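You operate a simulated robot arm through the tools that you are given. There is no shell and no other tool. Be economical: measure what you need, move in short steps, check, and stop when the job is done.

Carry out the task below with a simulated robot arm. There is one attempt and no reset: what you move stays moved.

TASK
Drop the green and black rings into the mint drawer, then open it.
Fine: lay the green ring in cell 1 and the black ring in cell 2 of the orange tray, then open the count slider and shut it again.
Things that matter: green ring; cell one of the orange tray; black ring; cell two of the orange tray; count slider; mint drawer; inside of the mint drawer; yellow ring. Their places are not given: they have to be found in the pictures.

It is judged by the outcome, as a careful person would: the job done as asked, and still so three seconds after it is handed in. It fails if anything else is knocked over, pushed out of place, dropped, spilled or broken.

THE ROBOT
A 6-joint arm with a two-finger parallel gripper, fixed in place. Base frame: the origin is at the foot of the arm, x ahead of it, y to its left, z up; the work surface is at about z = 79.7. Lengths are in cm, angles in degrees, forces in N, time in s.
With the tool pointing down near the work surface it reaches from about 26 to 68 cm from the base axis. Its first joint turns from -66.0 to 66.0 degrees. Payload 2.9 kg.
Tool frame: the origin (TCP) lies between the finger pads and is the grasp point; the fingertips stand 3 cm ahead of it; z points along the fingers, y is the line along which they close. The gripper opens to 11 cm. The fingers are 2 cm wide and 1 cm thick; the gripper's body (4.8 by 11.2 cm) begins 5.5 cm behind the TCP.
Orientation is that of the tool frame in the base frame, as a unit quaternion [x, y, z, w]. With the fingers straight down and closing along the base's y, the tool's x points along the base's -x, its y along +y and its z along -z.

THE INTERFACE
- The arm moves only by the tool step_arm. Its argument "moves" is a list of rows, each an object of numbers (a shift or turn left out is 0, a gripper value left out holds the last): "dx", "dy", "dz": the shift along the base's x, y, z in mm; "ax", "ay", "az": the turn, a rotation vector about the base's x, y, z in degrees; "claw": the finger opening in mm, from 0 to 110. In form: [{"dx": .., "dy": .., "dz": .., "ax": .., "ay": .., "az": .., "claw": ..}, ...]. A call has 1 to 20 rows; each row shifts and turns the commanded pose from where the row before left it. A row lasts 0.2 s, in which the tool goes at most 5 cm and 8.6 degrees; a call with a longer step from one row to the next is refused whole, and so is a gripper value outside its range. A pose out of reach is approached as far as the arm can. The call stops where the force on the tool passes 40 N (or 10 N more than at its start, if that is more) or the arm is blocked; 0.2 s more then pass. The fingers move at their own pace (about 10.8 cm/s each) and stop on an object; they squeeze with about 37 N. The grip force told is the motor's: it shows also when the fingers shut on nothing. Time passes only in rows, and 0.2 s behind the last, so rows that do not move let the fingers close. It gives the time, the measured TCP pose, the force on the tool (base axes), the opening and the grip force at its end, in the units of the frame above (readings bear some noise).
- Cameras (640 x 400 px; columns grow to the right, rows downward): "scene" is fixed at [5.65, 42.09, 140.61]; the picture's right is [-0.93, -0.36, 0.00], its down [-0.15, 0.40, -0.90] and it looks along [0.32, -0.84, -0.43] (base axes); focal length 324 px, centre (320, 200). "wrist" rides on the gripper at [-3.6, 0, -5.7] in the tool frame; the picture's right is [0.00, -1.00, 0.00], its down [0.97, 0.00, -0.24] and it looks along [0.24, 0.00, 0.97] (tool axes); focal length 218 px, centre (320, 200).
- snapshot(camera): a new picture of that camera. No time passes.
- measure_at(camera, pixels): there is no depth. For up to 12 entries [column, row, z] of the newest picture of that camera ("zoom" is the newest enlarged one), the place [x, y] in the base frame at which the ray of that pixel passes the height z, good to about 0.2 cm, but the place of the scene camera against the robot may be out by one fixed shift of up to 1.2 cm in any direction. No time passes.
- inspect(camera, box): a new picture of the part [left, top, right, bottom] of that camera's present view, enlarged. No time passes.
- finish_job(): hands the job in; it is judged then, once.

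Work in short steps. Measure before you move; look again where a grasp or a placing could have gone wrong, and mend it. You have 80 turns and 38 pictures in all, those below and enlarged ones among them. Open the gripper and draw the arm clear of the work before you hand the job in, unless the task says otherwise; then end with one line.

The tools are called after "Request:" as name(argument=value, ...) on one line, values as JSON. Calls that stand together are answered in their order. step_arm: Moves the arm, as the interface text tells. Its arguments: {"type":"object","properties":{"moves":{"type":"array","items":{"type":"object","properties":{"dx":{"type":"number"},"dy":{"type":"number"},"dz":{"type":"number"},"ax":{"type":"number"},"ay":{"type":"number"},"az":{"type":"number"},"claw":{"type":"number"}}}}},"required":["moves"]} The other tools are called the same way: snapshot (camera) takes a picture; measure_at (camera, pixels) gives the place at which the rays of pixels pass given heights; inspect (camera, box) takes an enlarged picture of a part of a camera's view; finish_job () hands the job in.

At the start:

```text
clock: 0.0
tool_pos: [37.52, -32.31, 107.75]
tcp_rot: [0.0, 1.0, 0.0, 0.0]
ft_force: [0.0, 0.3, 0.2]
grip_width: 10.96
grasp_force: 0.1
```

scene: 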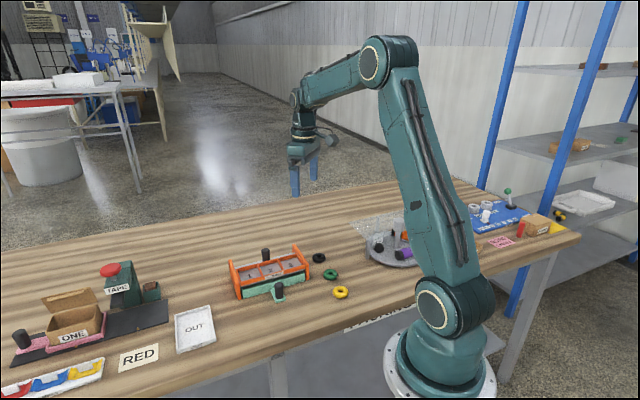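
wrist: 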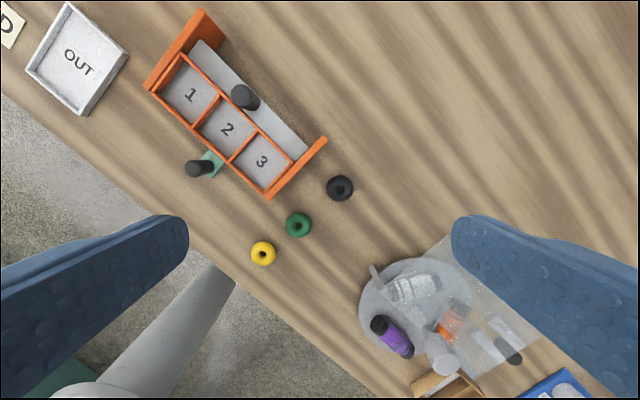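

I start by looking closely at the orange tray area in both cameras.

Request:
inspect(camera="scene", box=[220, 230, 360, 318])

Request:
inspect(camera="wrist", box=[120, 0, 376, 280])

```text
4.55 times, centred on (290, 274) of scene
```

zoom: 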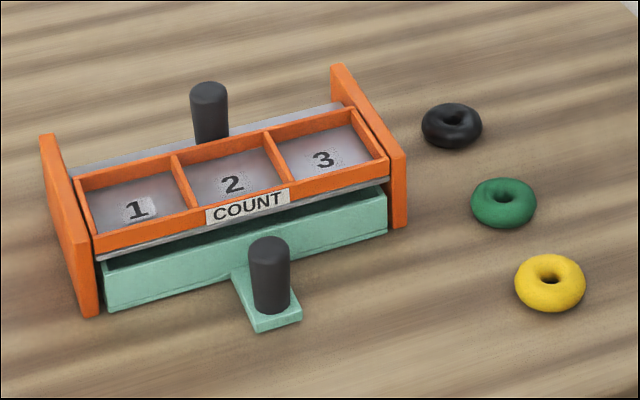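

```text
1.43 times, centred on (248, 140) of wrist
```

zoom: 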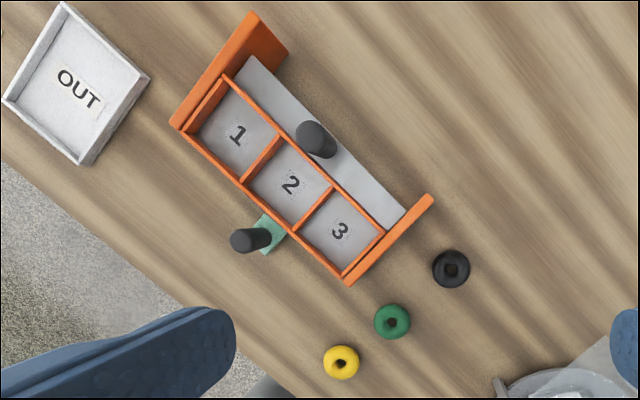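

The grey COUNT plate is the cells' floor, with its knob on the far side; the mint drawer below has its handle on the near side. I measure all of these in the wrist zoom.

Request:
measure_at(camera="zoom", pixels=[[392, 322, 80.5], [452, 269, 80.5], [341, 363, 80.5], [170, 125, 87], [348, 285, 87], [252, 13, 87], [432, 197, 87], [237, 135, 85], [290, 184, 85], [340, 231, 85], [312, 130, 90], [240, 240, 87]])

Request:
measure_at(camera="scene", pixels=[[330, 274.5, 80.5], [319, 257.5, 80.5], [340.5, 292, 80.5], [266, 249, 90], [279, 284, 87]])

```text
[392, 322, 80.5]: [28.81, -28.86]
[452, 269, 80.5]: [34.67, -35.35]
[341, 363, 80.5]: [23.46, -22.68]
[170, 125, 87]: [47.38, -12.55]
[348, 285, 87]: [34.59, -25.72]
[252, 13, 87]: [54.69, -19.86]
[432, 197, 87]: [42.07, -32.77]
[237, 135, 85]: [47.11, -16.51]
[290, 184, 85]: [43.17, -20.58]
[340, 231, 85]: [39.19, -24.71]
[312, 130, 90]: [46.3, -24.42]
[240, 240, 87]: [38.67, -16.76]
```

```text
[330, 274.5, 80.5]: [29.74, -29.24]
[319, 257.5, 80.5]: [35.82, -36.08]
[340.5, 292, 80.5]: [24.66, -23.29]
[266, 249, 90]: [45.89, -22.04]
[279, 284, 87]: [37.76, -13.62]
```

Rows of cells run along about (-0.7,-0.7) and the slider pulls along about (0.7,-0.7). I go above the green ring with the fingers closing across the tray (az +45) and look again.

Request:
step_arm(moves=[{"dx": -14.5, "dy": 5.7, "dz": -17.8, "az": 7.5, "claw": 60}, {"dx": -14.5, "dy": 5.7, "dz": -17.8, "az": 7.5}, {"dx": -14.5, "dy": 5.7, "dz": -17.8, "az": 7.5}, {"dx": -14.5, "dy": 5.7, "dz": -17.8, "az": 7.5}, {"dx": -14.5, "dy": 5.7, "dz": -17.8, "az": 7.5}, {"dx": -14.5, "dy": 5.7, "dz": -17.8, "az": 7.5}, {}, {}])

Request:
snapshot(camera="wrist")

```text
clock: 1.8
tool_pos: [28.83, -28.85, 97.13]
tcp_rot: [-0.382, 0.924, 0.0, 0.0]
ft_force: [0.2, 0.0, 0.0]
grip_width: 6.0
grasp_force: 0.0
```

```text
33 pictures are left
```

wrist: 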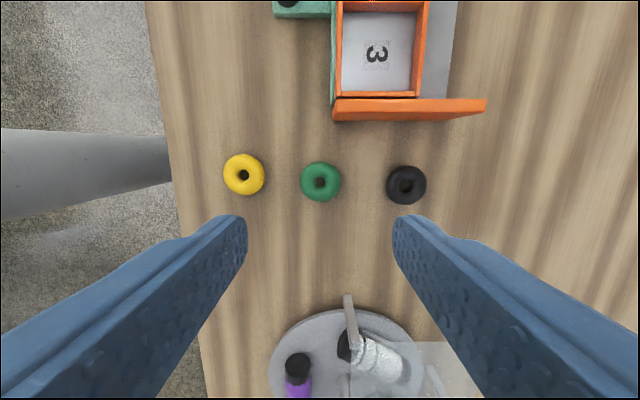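

The green ring is at (320,182), black at (406,185). I measure ring centres and edges, and the tray's corners.

Request:
measure_at(camera="wrist", pixels=[[320, 182, 80.4], [300, 182, 80.4], [341, 182, 80.4], [320, 162, 80.4], [320, 202, 80.4], [406, 185, 80.4], [243, 175, 80.4], [342, 95, 85], [414, 95, 85], [344, 13, 85], [416, 13, 85]])

```text
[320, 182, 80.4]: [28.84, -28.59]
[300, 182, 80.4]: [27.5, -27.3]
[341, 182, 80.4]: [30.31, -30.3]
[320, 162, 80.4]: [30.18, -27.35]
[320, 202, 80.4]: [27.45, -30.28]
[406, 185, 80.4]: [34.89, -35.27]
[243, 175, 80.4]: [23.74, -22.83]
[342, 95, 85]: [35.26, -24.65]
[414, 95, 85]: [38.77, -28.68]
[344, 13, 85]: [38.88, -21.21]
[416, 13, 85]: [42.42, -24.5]
```

Green ring's centre is (28.85,-28.8), about 4 cm wide, right under the tool. I descend with fingertips near the ring's middle height and close.

Request:
step_arm(moves=[{"dz": -35}, {"dz": -35}, {"dz": -35}, {"dz": -20}, {"dz": -10}, {"dz": -6}, {"claw": 30}, {"claw": 30}, {}, {}])

```text
clock: 4.0
tool_pos: [28.89, -28.82, 83.12]
tcp_rot: [-0.383, 0.924, -0.001, 0.0]
ft_force: [0.5, -0.2, 0.3]
grip_width: 3.78
grasp_force: 37.0
```

The ring is held (3.78 cm). I lift and move towards the tray for a view of cell 1.

Request:
step_arm(moves=[{"dz": 30}, {"dz": 40}, {"dz": 40}, {"dz": 40}, {"dx": 25, "dy": 22}, {"dx": 25, "dy": 22}, {"dx": 25, "dy": 22}, {"dx": 25, "dy": 22}, {}])

Request:
snapshot(camera="wrist")

Request:
inspect(camera="scene", box=[220, 190, 360, 318])

```text
clock: 6.0
tool_pos: [38.71, -20.05, 98.42]
tcp_rot: [-0.383, 0.924, 0.0, 0.0]
ft_force: [-0.2, -0.2, -0.4]
grip_width: 3.79
grasp_force: 36.8
```

```text
32 pictures are left
```

wrist: 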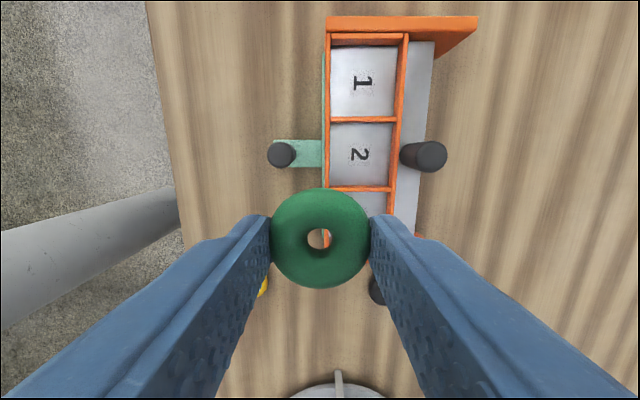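

```text
3.12 times, centred on (290, 254) of scene
```

zoom: 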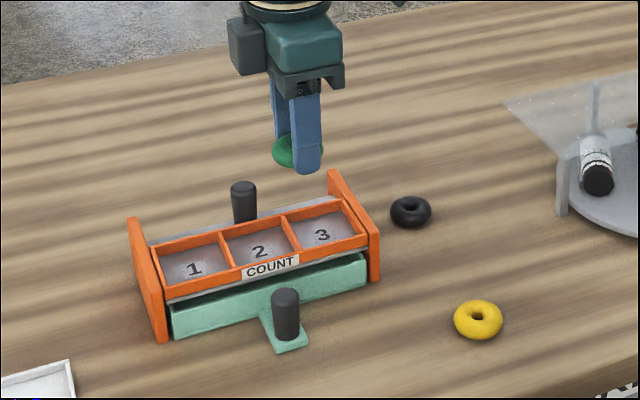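

I measure cell 1 and 2 corner points at several heights to triangulate the rim height against the first view.

Request:
measure_at(camera="wrist", pixels=[[330, 120, 84], [330, 120, 86], [330, 120, 88], [330, 188, 86], [363, 82, 85], [360, 153, 85], [331, 46, 86], [394, 45, 86], [396, 119, 86], [433, 154, 90], [280, 154, 87], [435, 42, 84.5]])

```text
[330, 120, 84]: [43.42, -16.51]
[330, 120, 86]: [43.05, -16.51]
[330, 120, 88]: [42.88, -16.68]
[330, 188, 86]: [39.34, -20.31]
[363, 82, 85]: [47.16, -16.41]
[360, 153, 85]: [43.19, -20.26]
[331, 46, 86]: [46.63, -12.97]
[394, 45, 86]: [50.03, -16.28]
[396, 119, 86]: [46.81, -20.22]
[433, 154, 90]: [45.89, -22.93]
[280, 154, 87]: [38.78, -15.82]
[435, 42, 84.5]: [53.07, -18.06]
```

Request:
measure_at(camera="zoom", pixels=[[236, 269, 83], [236, 269, 84], [236, 269, 85], [236, 269, 86], [236, 269, 87], [193, 269, 83], [193, 269, 84], [193, 269, 85], [409, 212, 80.4], [478, 319, 80.4], [242, 188, 89], [285, 297, 86]])

```text
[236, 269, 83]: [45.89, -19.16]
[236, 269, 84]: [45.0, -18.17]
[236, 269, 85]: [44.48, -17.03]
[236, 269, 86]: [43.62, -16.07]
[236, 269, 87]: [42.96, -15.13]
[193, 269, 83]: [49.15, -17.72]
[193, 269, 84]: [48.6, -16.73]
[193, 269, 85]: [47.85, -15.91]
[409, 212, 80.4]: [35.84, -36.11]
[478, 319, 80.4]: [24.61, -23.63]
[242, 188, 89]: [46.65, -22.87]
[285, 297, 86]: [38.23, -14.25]
```

Rim is about z = 85 and floor about 83.9; cell 1's centre about (47.15,-16.4). I move above it, staying high, and check alignment.

Request:
step_arm(moves=[{"dx": 28, "dy": 12}, {"dx": 28, "dy": 12}, {"dx": 28, "dy": 12.5}, {"dz": -22}, {}, {}])

Request:
snapshot(camera="wrist")

Request:
inspect(camera="scene", box=[220, 210, 320, 310])

```text
clock: 7.4
tool_pos: [47.27, -16.35, 95.95]
tcp_rot: [-0.383, 0.924, 0.0, 0.0]
ft_force: [-0.2, 0.1, -0.5]
grip_width: 3.76
grasp_force: 36.6
```

```text
30 pictures are left
```

wrist: 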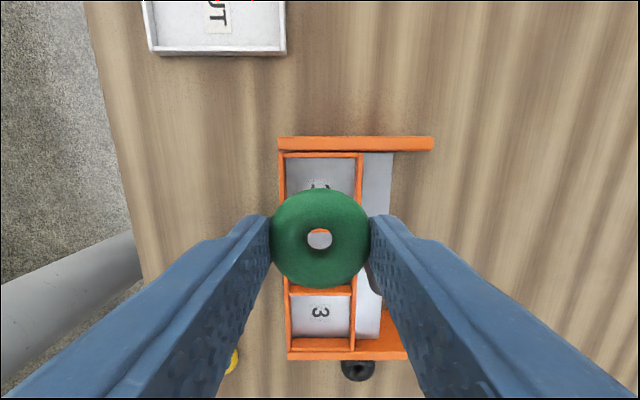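

```text
4.00 times, centred on (270, 260) of scene
```

zoom: 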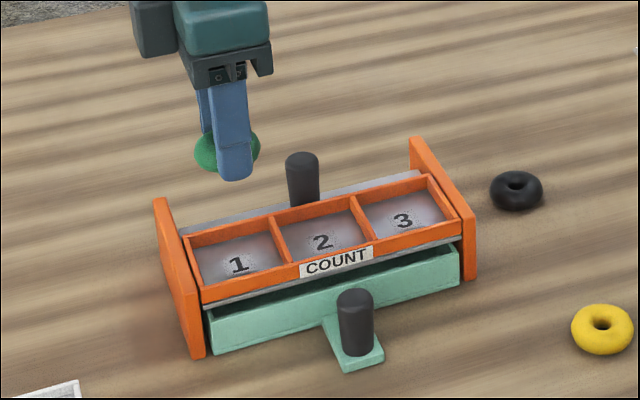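

Request:
measure_at(camera="wrist", pixels=[[286, 156, 85], [357, 156, 85], [322, 156, 85], [290, 291, 85], [353, 291, 85], [322, 291, 85], [322, 340, 85], [322, 153, 85], [320, 186, 84], [287, 185, 84], [355, 185, 84]])

```text
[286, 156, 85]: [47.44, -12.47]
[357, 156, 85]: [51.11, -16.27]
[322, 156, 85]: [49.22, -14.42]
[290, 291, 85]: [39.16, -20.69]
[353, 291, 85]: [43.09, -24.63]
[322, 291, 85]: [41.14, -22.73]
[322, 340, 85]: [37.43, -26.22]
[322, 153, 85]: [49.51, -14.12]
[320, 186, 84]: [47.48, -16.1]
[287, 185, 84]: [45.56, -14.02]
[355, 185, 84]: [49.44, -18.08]
```

Alignment is good: centre (47.25,-16.45). I descend until the tips are just above the rim and open gently.

Request:
step_arm(moves=[{"dy": -1, "dz": -30}, {"dz": -25}, {"dz": -12}, {"dz": -6}, {}, {}])

Request:
inspect(camera="scene", box=[220, 210, 320, 310])

```text
clock: 8.8
tool_pos: [47.34, -16.41, 88.62]
tcp_rot: [-0.383, 0.924, 0.0, 0.0]
ft_force: [0.3, 0.0, -0.2]
grip_width: 3.77
grasp_force: 36.8
```

```text
4.00 times, centred on (270, 260) of scene
```

zoom: 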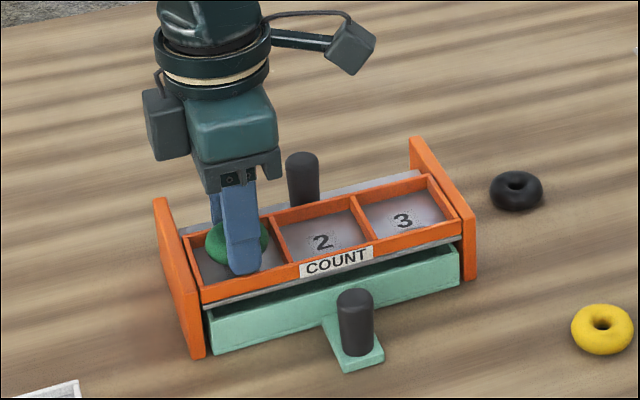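

The tips are a few mm above the rim; I lower 2 mm, open a little and rise.

Request:
step_arm(moves=[{"dz": -2}, {}, {"claw": 44}, {"claw": 50}, {}, {"dz": 10}, {"dz": 30}, {"dz": 40}, {"dz": 20}, {}])

Request:
inspect(camera="scene", box=[220, 210, 320, 310])

```text
clock: 11.0
tool_pos: [47.23, -16.67, 98.51]
tcp_rot: [-0.383, 0.924, 0.0, 0.001]
ft_force: [-0.3, 0.3, 0.3]
grip_width: 5.03
grasp_force: 0.1
```

```text
4.00 times, centred on (270, 260) of scene
```

zoom: 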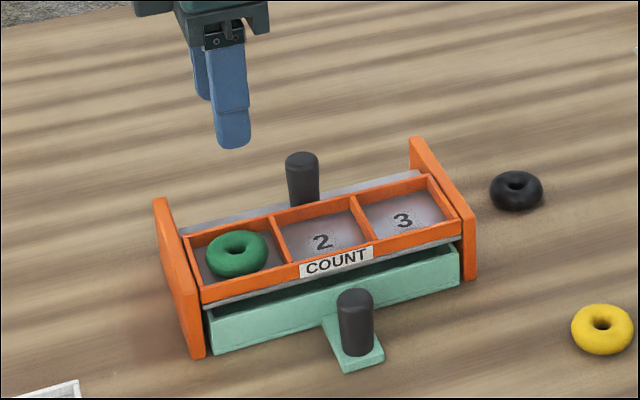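

Green lies in cell 1. I go above the black ring, turning the gripper to close along the tray's row.

Request:
step_arm(moves=[{"dx": -10.3, "dy": -15.5, "az": -7.5, "claw": 60}, {"dx": -10.3, "dy": -15.5, "az": -7.5}, {"dx": -10.3, "dy": -15.5, "az": -7.5}, {"dx": -10.3, "dy": -15.5, "az": -7.5}, {"dx": -10.3, "dy": -15.5, "az": -7.5}, {"dx": -10.3, "dy": -15.5, "az": -7.5}, {"dx": -10.3, "dy": -15.5, "az": -7.5}, {"dx": -10.3, "dy": -15.5, "az": -7.5}, {"dx": -10.3, "dy": -15.5, "az": -7.5}, {"dx": -10.3, "dy": -15.5, "az": -7.5}, {"dx": -10.3, "dy": -15.5, "az": -7.5}, {"dx": -10.3, "dy": -15.5, "az": -7.5}, {}, {}])

Request:
snapshot(camera="wrist")

```text
clock: 14.0
tool_pos: [34.86, -35.11, 98.31]
tcp_rot: [0.383, 0.924, 0.0, 0.0]
ft_force: [-0.3, -0.2, -1.2]
grip_width: 6.03
grasp_force: 0.1
```

```text
26 pictures are left
```

wrist: 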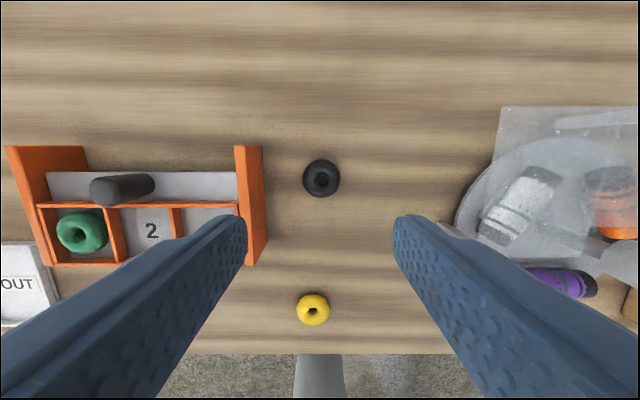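

Request:
measure_at(camera="wrist", pixels=[[321, 178, 80.4], [303, 178, 80.4], [340, 178, 80.4], [321, 159, 80.4], [321, 197, 80.4], [264, 180, 85], [500, 180, 82], [456, 220, 82], [440, 228, 82], [450, 235, 90]])

```text
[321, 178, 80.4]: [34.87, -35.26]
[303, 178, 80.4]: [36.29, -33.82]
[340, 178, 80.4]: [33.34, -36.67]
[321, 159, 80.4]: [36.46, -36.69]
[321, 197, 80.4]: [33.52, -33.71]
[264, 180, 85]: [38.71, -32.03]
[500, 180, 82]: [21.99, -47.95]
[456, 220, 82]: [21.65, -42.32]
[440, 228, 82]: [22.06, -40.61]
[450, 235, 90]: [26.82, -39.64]
```

Black ring's centre is (34.87,-35.25); the end plate is about 6 cm away and lower than the gripper's body. I descend and grip.

Request:
step_arm(moves=[{"dy": -1.4, "dz": -40}, {"dz": -40}, {"dz": -35}, {"dz": -20}, {"dz": -11}, {"dz": -6}, {}, {"claw": 30}, {"claw": 30}, {}, {}])

```text
clock: 16.4
tool_pos: [34.79, -35.28, 83.2]
tcp_rot: [0.383, 0.924, -0.001, 0.0]
ft_force: [0.9, 0.6, -0.9]
grip_width: 4.08
grasp_force: 37.4
```

Held at 4.08 cm. I lift and move above cell 2.

Request:
step_arm(moves=[{"dz": 30}, {"dz": 40}, {"dz": 40}, {"dz": 35}, {"dx": 16.7, "dy": 29.4}, {"dx": 16.7, "dy": 29.4}, {"dx": 16.7, "dy": 29.4}, {"dx": 16.7, "dy": 29.4}, {"dx": 16.7, "dy": 29.4}, {}, {}])

Request:
snapshot(camera="wrist")

```text
clock: 18.8
tool_pos: [43.35, -20.49, 97.63]
tcp_rot: [0.383, 0.924, 0.0, 0.0]
ft_force: [0.0, 0.5, -1.0]
grip_width: 4.05
grasp_force: 37.1
```

```text
25 pictures are left
```

wrist: 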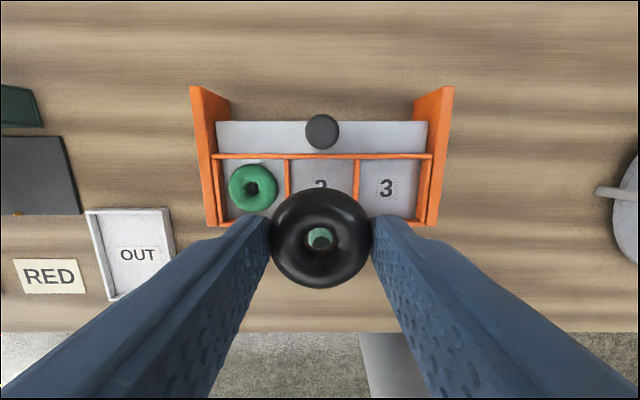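

Request:
measure_at(camera="wrist", pixels=[[288, 157, 85], [357, 157, 85], [322, 157, 85], [322, 131, 88], [322, 131, 86], [386, 188, 84], [321, 184, 84], [217, 222, 85], [428, 222, 85], [428, 122, 84], [217, 122, 84]])

```text
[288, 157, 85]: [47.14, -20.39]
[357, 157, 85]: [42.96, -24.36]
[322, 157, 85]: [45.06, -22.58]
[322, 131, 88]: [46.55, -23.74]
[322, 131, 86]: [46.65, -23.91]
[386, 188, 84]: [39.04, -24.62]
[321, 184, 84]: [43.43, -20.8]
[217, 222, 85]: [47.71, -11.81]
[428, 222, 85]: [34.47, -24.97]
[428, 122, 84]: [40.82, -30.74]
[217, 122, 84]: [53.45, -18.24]
```

Cell 2's centre is about (43.2,-20.65). I nudge, descend and release.

Request:
step_arm(moves=[{"dx": -1.3, "dy": -1.3, "dz": -30}, {"dz": -30}, {"dz": -20}, {"dz": -8}, {"dz": -4}, {}, {}, {"claw": 44}, {"claw": 49}, {}, {"dz": 10}, {"dz": 30}, {"dz": 40}, {"dz": 20}, {}])

Request:
inspect(camera="scene", box=[220, 210, 320, 310])

Request:
snapshot(camera="wrist")

```text
clock: 22.0
tool_pos: [43.11, -20.58, 98.52]
tcp_rot: [0.383, 0.924, 0.0, 0.0]
ft_force: [-0.5, 0.2, 0.4]
grip_width: 4.91
grasp_force: 0.0
```

```text
4.00 times, centred on (270, 260) of scene
```

zoom: 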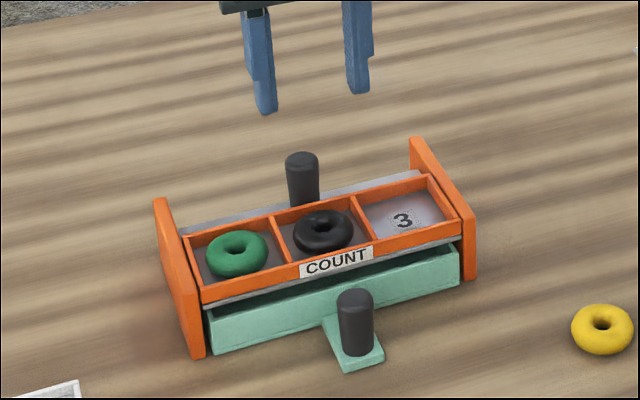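

```text
23 pictures are left
```

wrist: 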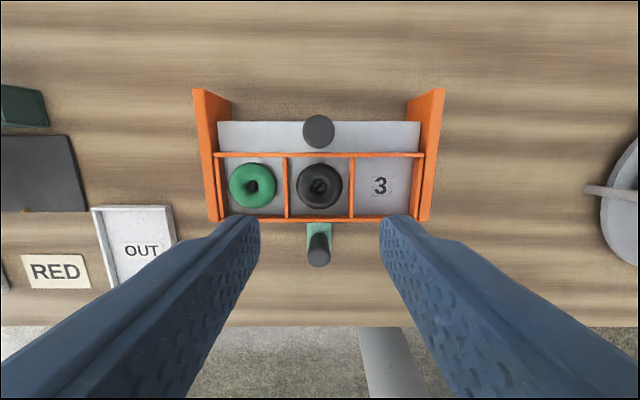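

Both rings are in place. I measure the two knobs.

Request:
measure_at(camera="wrist", pixels=[[318, 131, 87.5], [302, 131, 87.5], [335, 131, 87.5], [318, 115, 87.5], [318, 257, 86], [318, 257, 84], [318, 155, 85], [318, 122, 84]])

Request:
measure_at(camera="zoom", pixels=[[302, 158, 86], [302, 158, 87], [302, 158, 88], [302, 158, 89], [355, 296, 84], [355, 296, 85], [355, 296, 86], [355, 296, 87], [303, 203, 84]])

```text
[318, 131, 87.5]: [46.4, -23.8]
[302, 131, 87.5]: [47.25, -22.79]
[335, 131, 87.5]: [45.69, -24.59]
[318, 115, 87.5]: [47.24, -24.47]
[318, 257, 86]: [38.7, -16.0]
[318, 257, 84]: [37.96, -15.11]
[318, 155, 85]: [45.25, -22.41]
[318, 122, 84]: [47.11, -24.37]
```

```text
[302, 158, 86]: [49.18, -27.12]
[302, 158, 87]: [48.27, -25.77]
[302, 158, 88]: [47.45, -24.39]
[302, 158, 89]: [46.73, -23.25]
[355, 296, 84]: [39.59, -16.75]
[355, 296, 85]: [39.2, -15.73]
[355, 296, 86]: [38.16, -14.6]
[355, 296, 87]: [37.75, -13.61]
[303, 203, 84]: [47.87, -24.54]
```

The slider knob is at (46.45,-23.75), top about 87.9. I move above it, descend and grip it.

Request:
step_arm(moves=[{"dx": 16.7, "dy": -15.8, "claw": 60}, {"dx": 16.7, "dy": -15.9}, {"dz": -35}, {"dz": -35}, {"dz": -20}, {"dz": -10}, {}, {"claw": 15}, {"claw": 15}, {}, {}])

Request:
inspect(camera="scene", box=[220, 210, 320, 310])

```text
clock: 24.4
tool_pos: [46.46, -23.84, 88.66]
tcp_rot: [0.382, 0.924, 0.0, 0.0]
ft_force: [3.4, 3.5, -5.3]
grip_width: 2.31
grasp_force: 45.0
```

```text
4.00 times, centred on (270, 260) of scene
```

zoom: 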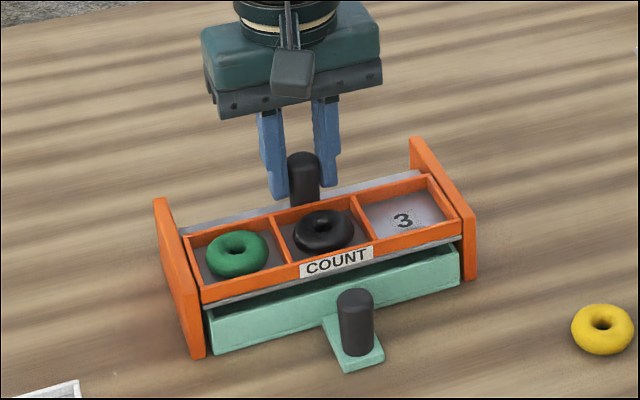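

The knob is gripped (2.31 cm). I pull along (0.705,-0.71), first 2 cm.

Request:
step_arm(moves=[{"dx": 3.5, "dy": -3.5}, {"dx": 3.5, "dy": -3.5}, {"dx": 3.5, "dy": -3.6}, {"dx": 3.5, "dy": -3.5}, {}])

Request:
inspect(camera="scene", box=[220, 210, 320, 310])

```text
clock: 25.6
tool_pos: [47.86, -25.28, 88.57]
tcp_rot: [0.383, 0.924, 0.0, -0.001]
ft_force: [0.7, 1.7, -3.7]
grip_width: 2.32
grasp_force: 44.7
```

```text
4.00 times, centred on (270, 260) of scene
```

zoom: 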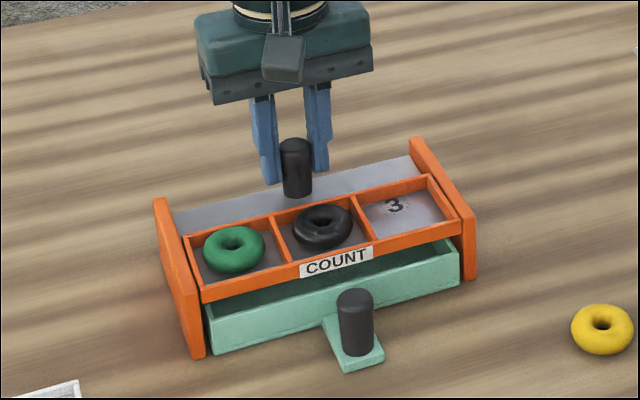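

It slides freely. I pull on about 4 cm more.

Request:
step_arm(moves=[{"dx": 3.5, "dy": -3.5}, {"dx": 3.5, "dy": -3.5}, {"dx": 3.5, "dy": -3.6}, {"dx": 3.5, "dy": -3.5}, {"dx": 3.5, "dy": -3.5}, {"dx": 3.5, "dy": -3.5}, {"dx": 3.5, "dy": -3.6}, {"dx": 3.5, "dy": -3.5}, {}, {}])

Request:
inspect(camera="scene", box=[220, 210, 320, 310])

```text
clock: 27.8
tool_pos: [50.76, -28.07, 88.49]
tcp_rot: [0.382, 0.924, -0.001, 0.001]
ft_force: [-0.9, -0.9, 12.7]
grip_width: 2.32
grasp_force: 45.1
```

```text
4.00 times, centred on (270, 260) of scene
```

zoom: 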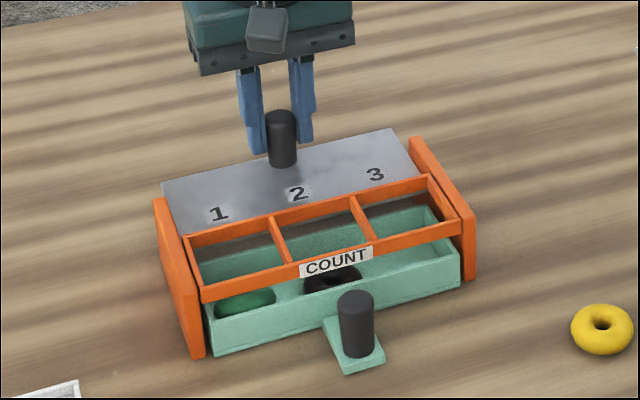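

Both rings fell into the mint drawer. I pull a few mm more to see if the end stop is reached.

Request:
step_arm(moves=[{"dx": 1.5, "dy": -1.5}, {"dx": 1.5, "dy": -1.5}, {}])

```text
clock: 28.6
tool_pos: [50.97, -28.32, 88.48]
tcp_rot: [0.382, 0.924, 0.001, 0.0]
ft_force: [-1.6, 2.0, 14.4]
grip_width: 2.3
grasp_force: 44.6
```

Open at about 6.4 cm. Now I push it shut to its starting place.

Request:
step_arm(moves=[{"dx": -4.5, "dy": 4.5}, {"dx": -4.5, "dy": 4.5}, {"dx": -4.5, "dy": 4.5}, {"dx": -4.5, "dy": 4.5}, {"dx": -4.5, "dy": 4.5}, {"dx": -4.5, "dy": 4.5}, {"dx": -4.5, "dy": 4.5}, {"dx": -4.5, "dy": 4.5}, {"dx": -4.5, "dy": 4.5}, {"dx": -4.5, "dy": 4.5}, {}, {}])

Request:
inspect(camera="scene", box=[220, 210, 320, 310])

```text
clock: 31.2
tool_pos: [46.46, -23.9, 88.48]
tcp_rot: [0.382, 0.924, -0.001, 0.0]
ft_force: [1.6, 1.1, 8.3]
grip_width: 2.3
grasp_force: 44.9
```

```text
4.00 times, centred on (270, 260) of scene
```

zoom: 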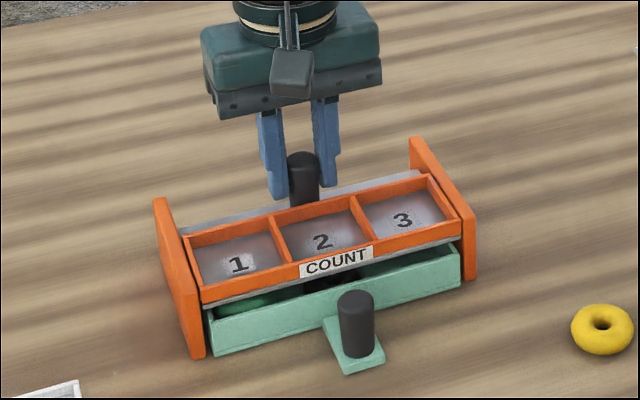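

The slider is back flush. I give it a slight final push, release, rise and move above the drawer's knob.

Request:
step_arm(moves=[{"dx": -1, "dy": 1}, {}, {"claw": 50}, {"claw": 60}, {}, {"dz": 30}, {"dz": 40}, {"dz": 30}, {"dx": -25, "dy": 25}, {"dx": -25, "dy": 25}, {"dx": -25, "dy": 25}, {}, {}])

Request:
snapshot(camera="wrist")

```text
clock: 34.0
tool_pos: [38.91, -16.28, 98.29]
tcp_rot: [0.383, 0.924, 0.0, 0.0]
ft_force: [0.2, -0.6, 0.2]
grip_width: 6.02
grasp_force: 0.0
```

```text
18 pictures are left
```

wrist: 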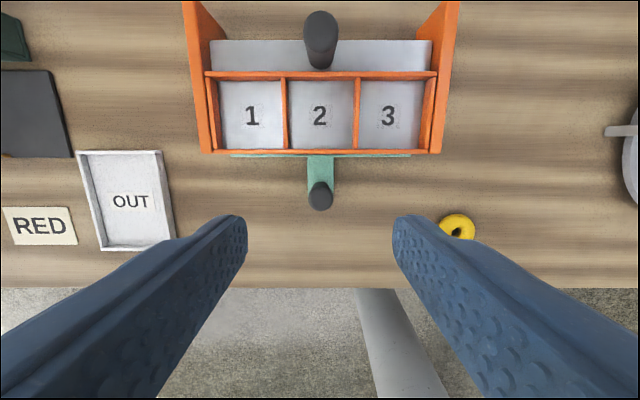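

Request:
measure_at(camera="wrist", pixels=[[320, 200, 84.4], [320, 190, 81.5], [308, 198, 84.4], [333, 198, 84.4], [320, 289, 79.7], [220, 289, 79.7]])

```text
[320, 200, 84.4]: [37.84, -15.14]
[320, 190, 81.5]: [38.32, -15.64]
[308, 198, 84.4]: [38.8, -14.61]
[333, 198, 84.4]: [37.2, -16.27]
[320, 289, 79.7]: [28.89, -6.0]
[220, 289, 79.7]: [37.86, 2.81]
```

Drawer knob centre is about (38.0,-15.3). I descend and grip it.

Request:
step_arm(moves=[{"dx": -9, "dy": 9.5, "dz": -20}, {"dz": -40}, {"dz": -40}, {"dz": -25}, {"dz": -12}, {"dz": -3}, {}, {"claw": 15}, {"claw": 15}, {}, {}])

Request:
inspect(camera="scene", box=[220, 210, 320, 310])

```text
clock: 36.4
tool_pos: [38.0, -15.15, 84.55]
tcp_rot: [0.383, 0.924, -0.001, -0.001]
ft_force: [1.8, 2.0, -4.1]
grip_width: 2.29
grasp_force: 44.9
```

```text
4.00 times, centred on (270, 260) of scene
```

zoom: 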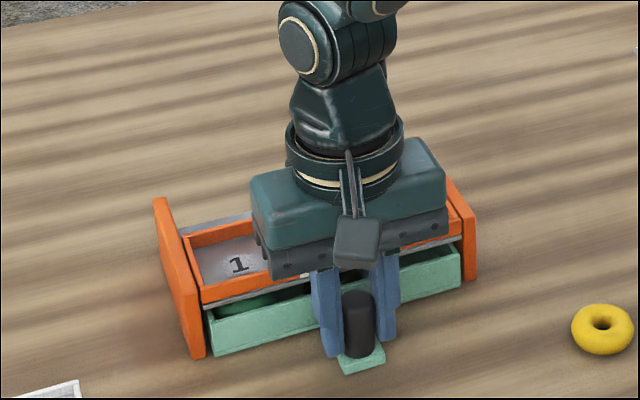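

Gripped at 2.29 cm. I pull the drawer out 4 cm.

Request:
step_arm(moves=[{"dx": -3.5, "dy": 3.5}, {"dx": -3.5, "dy": 3.5}, {"dx": -3.5, "dy": 3.6}, {"dx": -3.5, "dy": 3.5}, {"dx": -3.5, "dy": 3.5}, {"dx": -3.5, "dy": 3.5}, {"dx": -3.5, "dy": 3.6}, {"dx": -3.5, "dy": 3.5}, {}, {}])

Request:
inspect(camera="scene", box=[220, 210, 320, 330])

```text
clock: 38.6
tool_pos: [35.15, -12.46, 84.45]
tcp_rot: [0.383, 0.924, 0.0, 0.0]
ft_force: [2.4, 1.8, -6.8]
grip_width: 2.28
grasp_force: 44.5
```

```text
3.33 times, centred on (270, 270) of scene
```

zoom: 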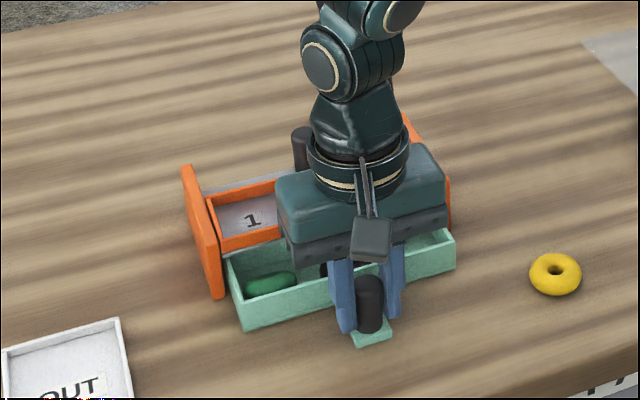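

It moves well and both rings ride inside. I pull about 2 cm more.

Request:
step_arm(moves=[{"dx": -3, "dy": 3}, {"dx": -3, "dy": 3}, {"dx": -3, "dy": 3}, {"dx": -3, "dy": 3}, {"dx": -2, "dy": 2}, {}, {}])

Request:
inspect(camera="scene", box=[220, 210, 320, 330])

```text
clock: 40.2
tool_pos: [33.62, -11.11, 84.45]
tcp_rot: [0.382, 0.924, 0.001, 0.0]
ft_force: [0.2, -1.5, -17.4]
grip_width: 2.27
grasp_force: 45.3
```

```text
3.33 times, centred on (270, 270) of scene
```

zoom: 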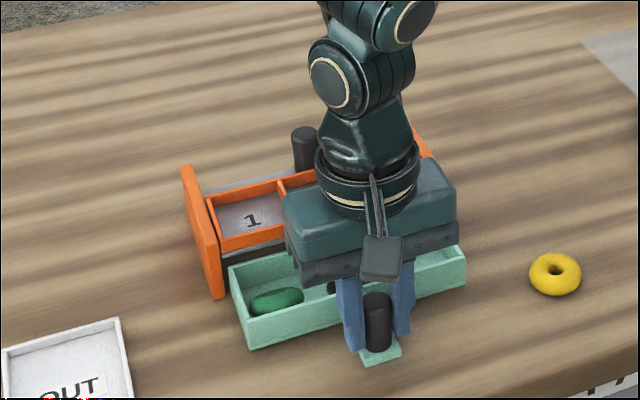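

The drawer is open about 6 cm with both rings visible inside. I release, rise straight up and draw clear.

Request:
step_arm(moves=[{"claw": 40}, {"claw": 55}, {}, {"dz": 20}, {"dz": 40}, {"dz": 45}, {"dz": 45}, {"dz": 45}, {"dx": 10, "dy": -40}, {"dx": 10, "dy": -40}, {"dx": 10, "dy": -40}, {"dx": 10, "dy": -40}, {"dx": 10, "dy": -40}, {}])

Request:
inspect(camera="scene", box=[220, 210, 320, 330])

Request:
snapshot(camera="wrist")

Request:
snapshot(camera="scene")

```text
clock: 43.2
tool_pos: [38.75, -31.02, 103.88]
tcp_rot: [0.383, 0.924, -0.001, 0.0]
ft_force: [-0.4, 0.1, 0.1]
grip_width: 5.5
grasp_force: 0.0
```

```text
3.33 times, centred on (270, 270) of scene
```

zoom: 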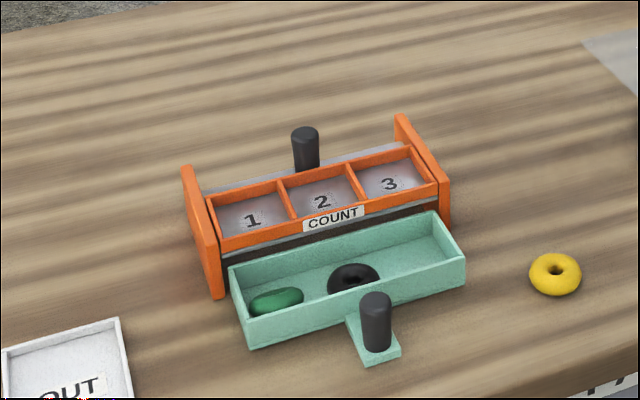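

```text
13 pictures are left
```

wrist: 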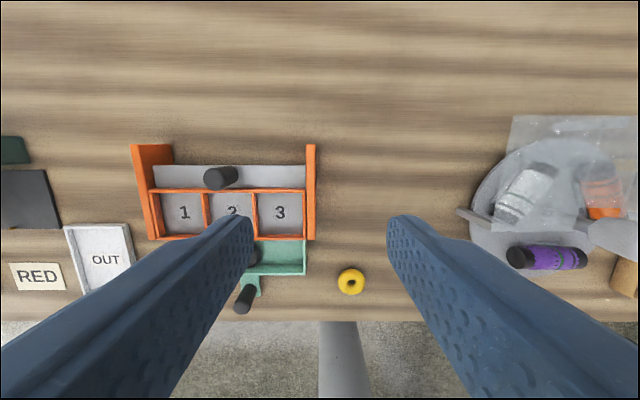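

```text
12 pictures are left
```

scene: 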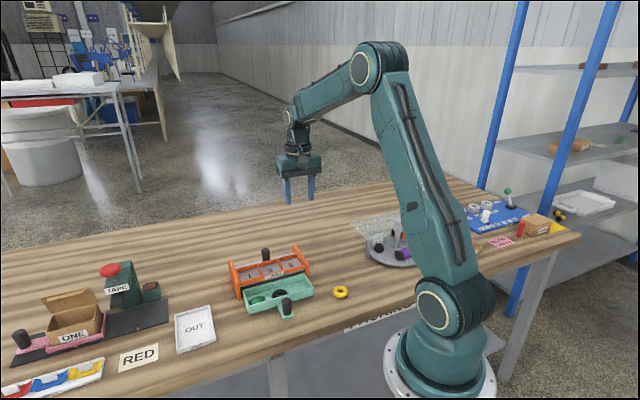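

The slider is shut, and the drawer is open with both rings inside. The yellow ring and everything else look undisturbed, so I hand in.

Request:
finish_job()

```text
The job is handed in.
```

I laid the green ring in cell 1 and the black ring in cell 2, then opened the count slider, which dropped both into the mint drawer, and shut it again. The mint drawer is now open about 6 cm with both rings inside, and the job is handed in.
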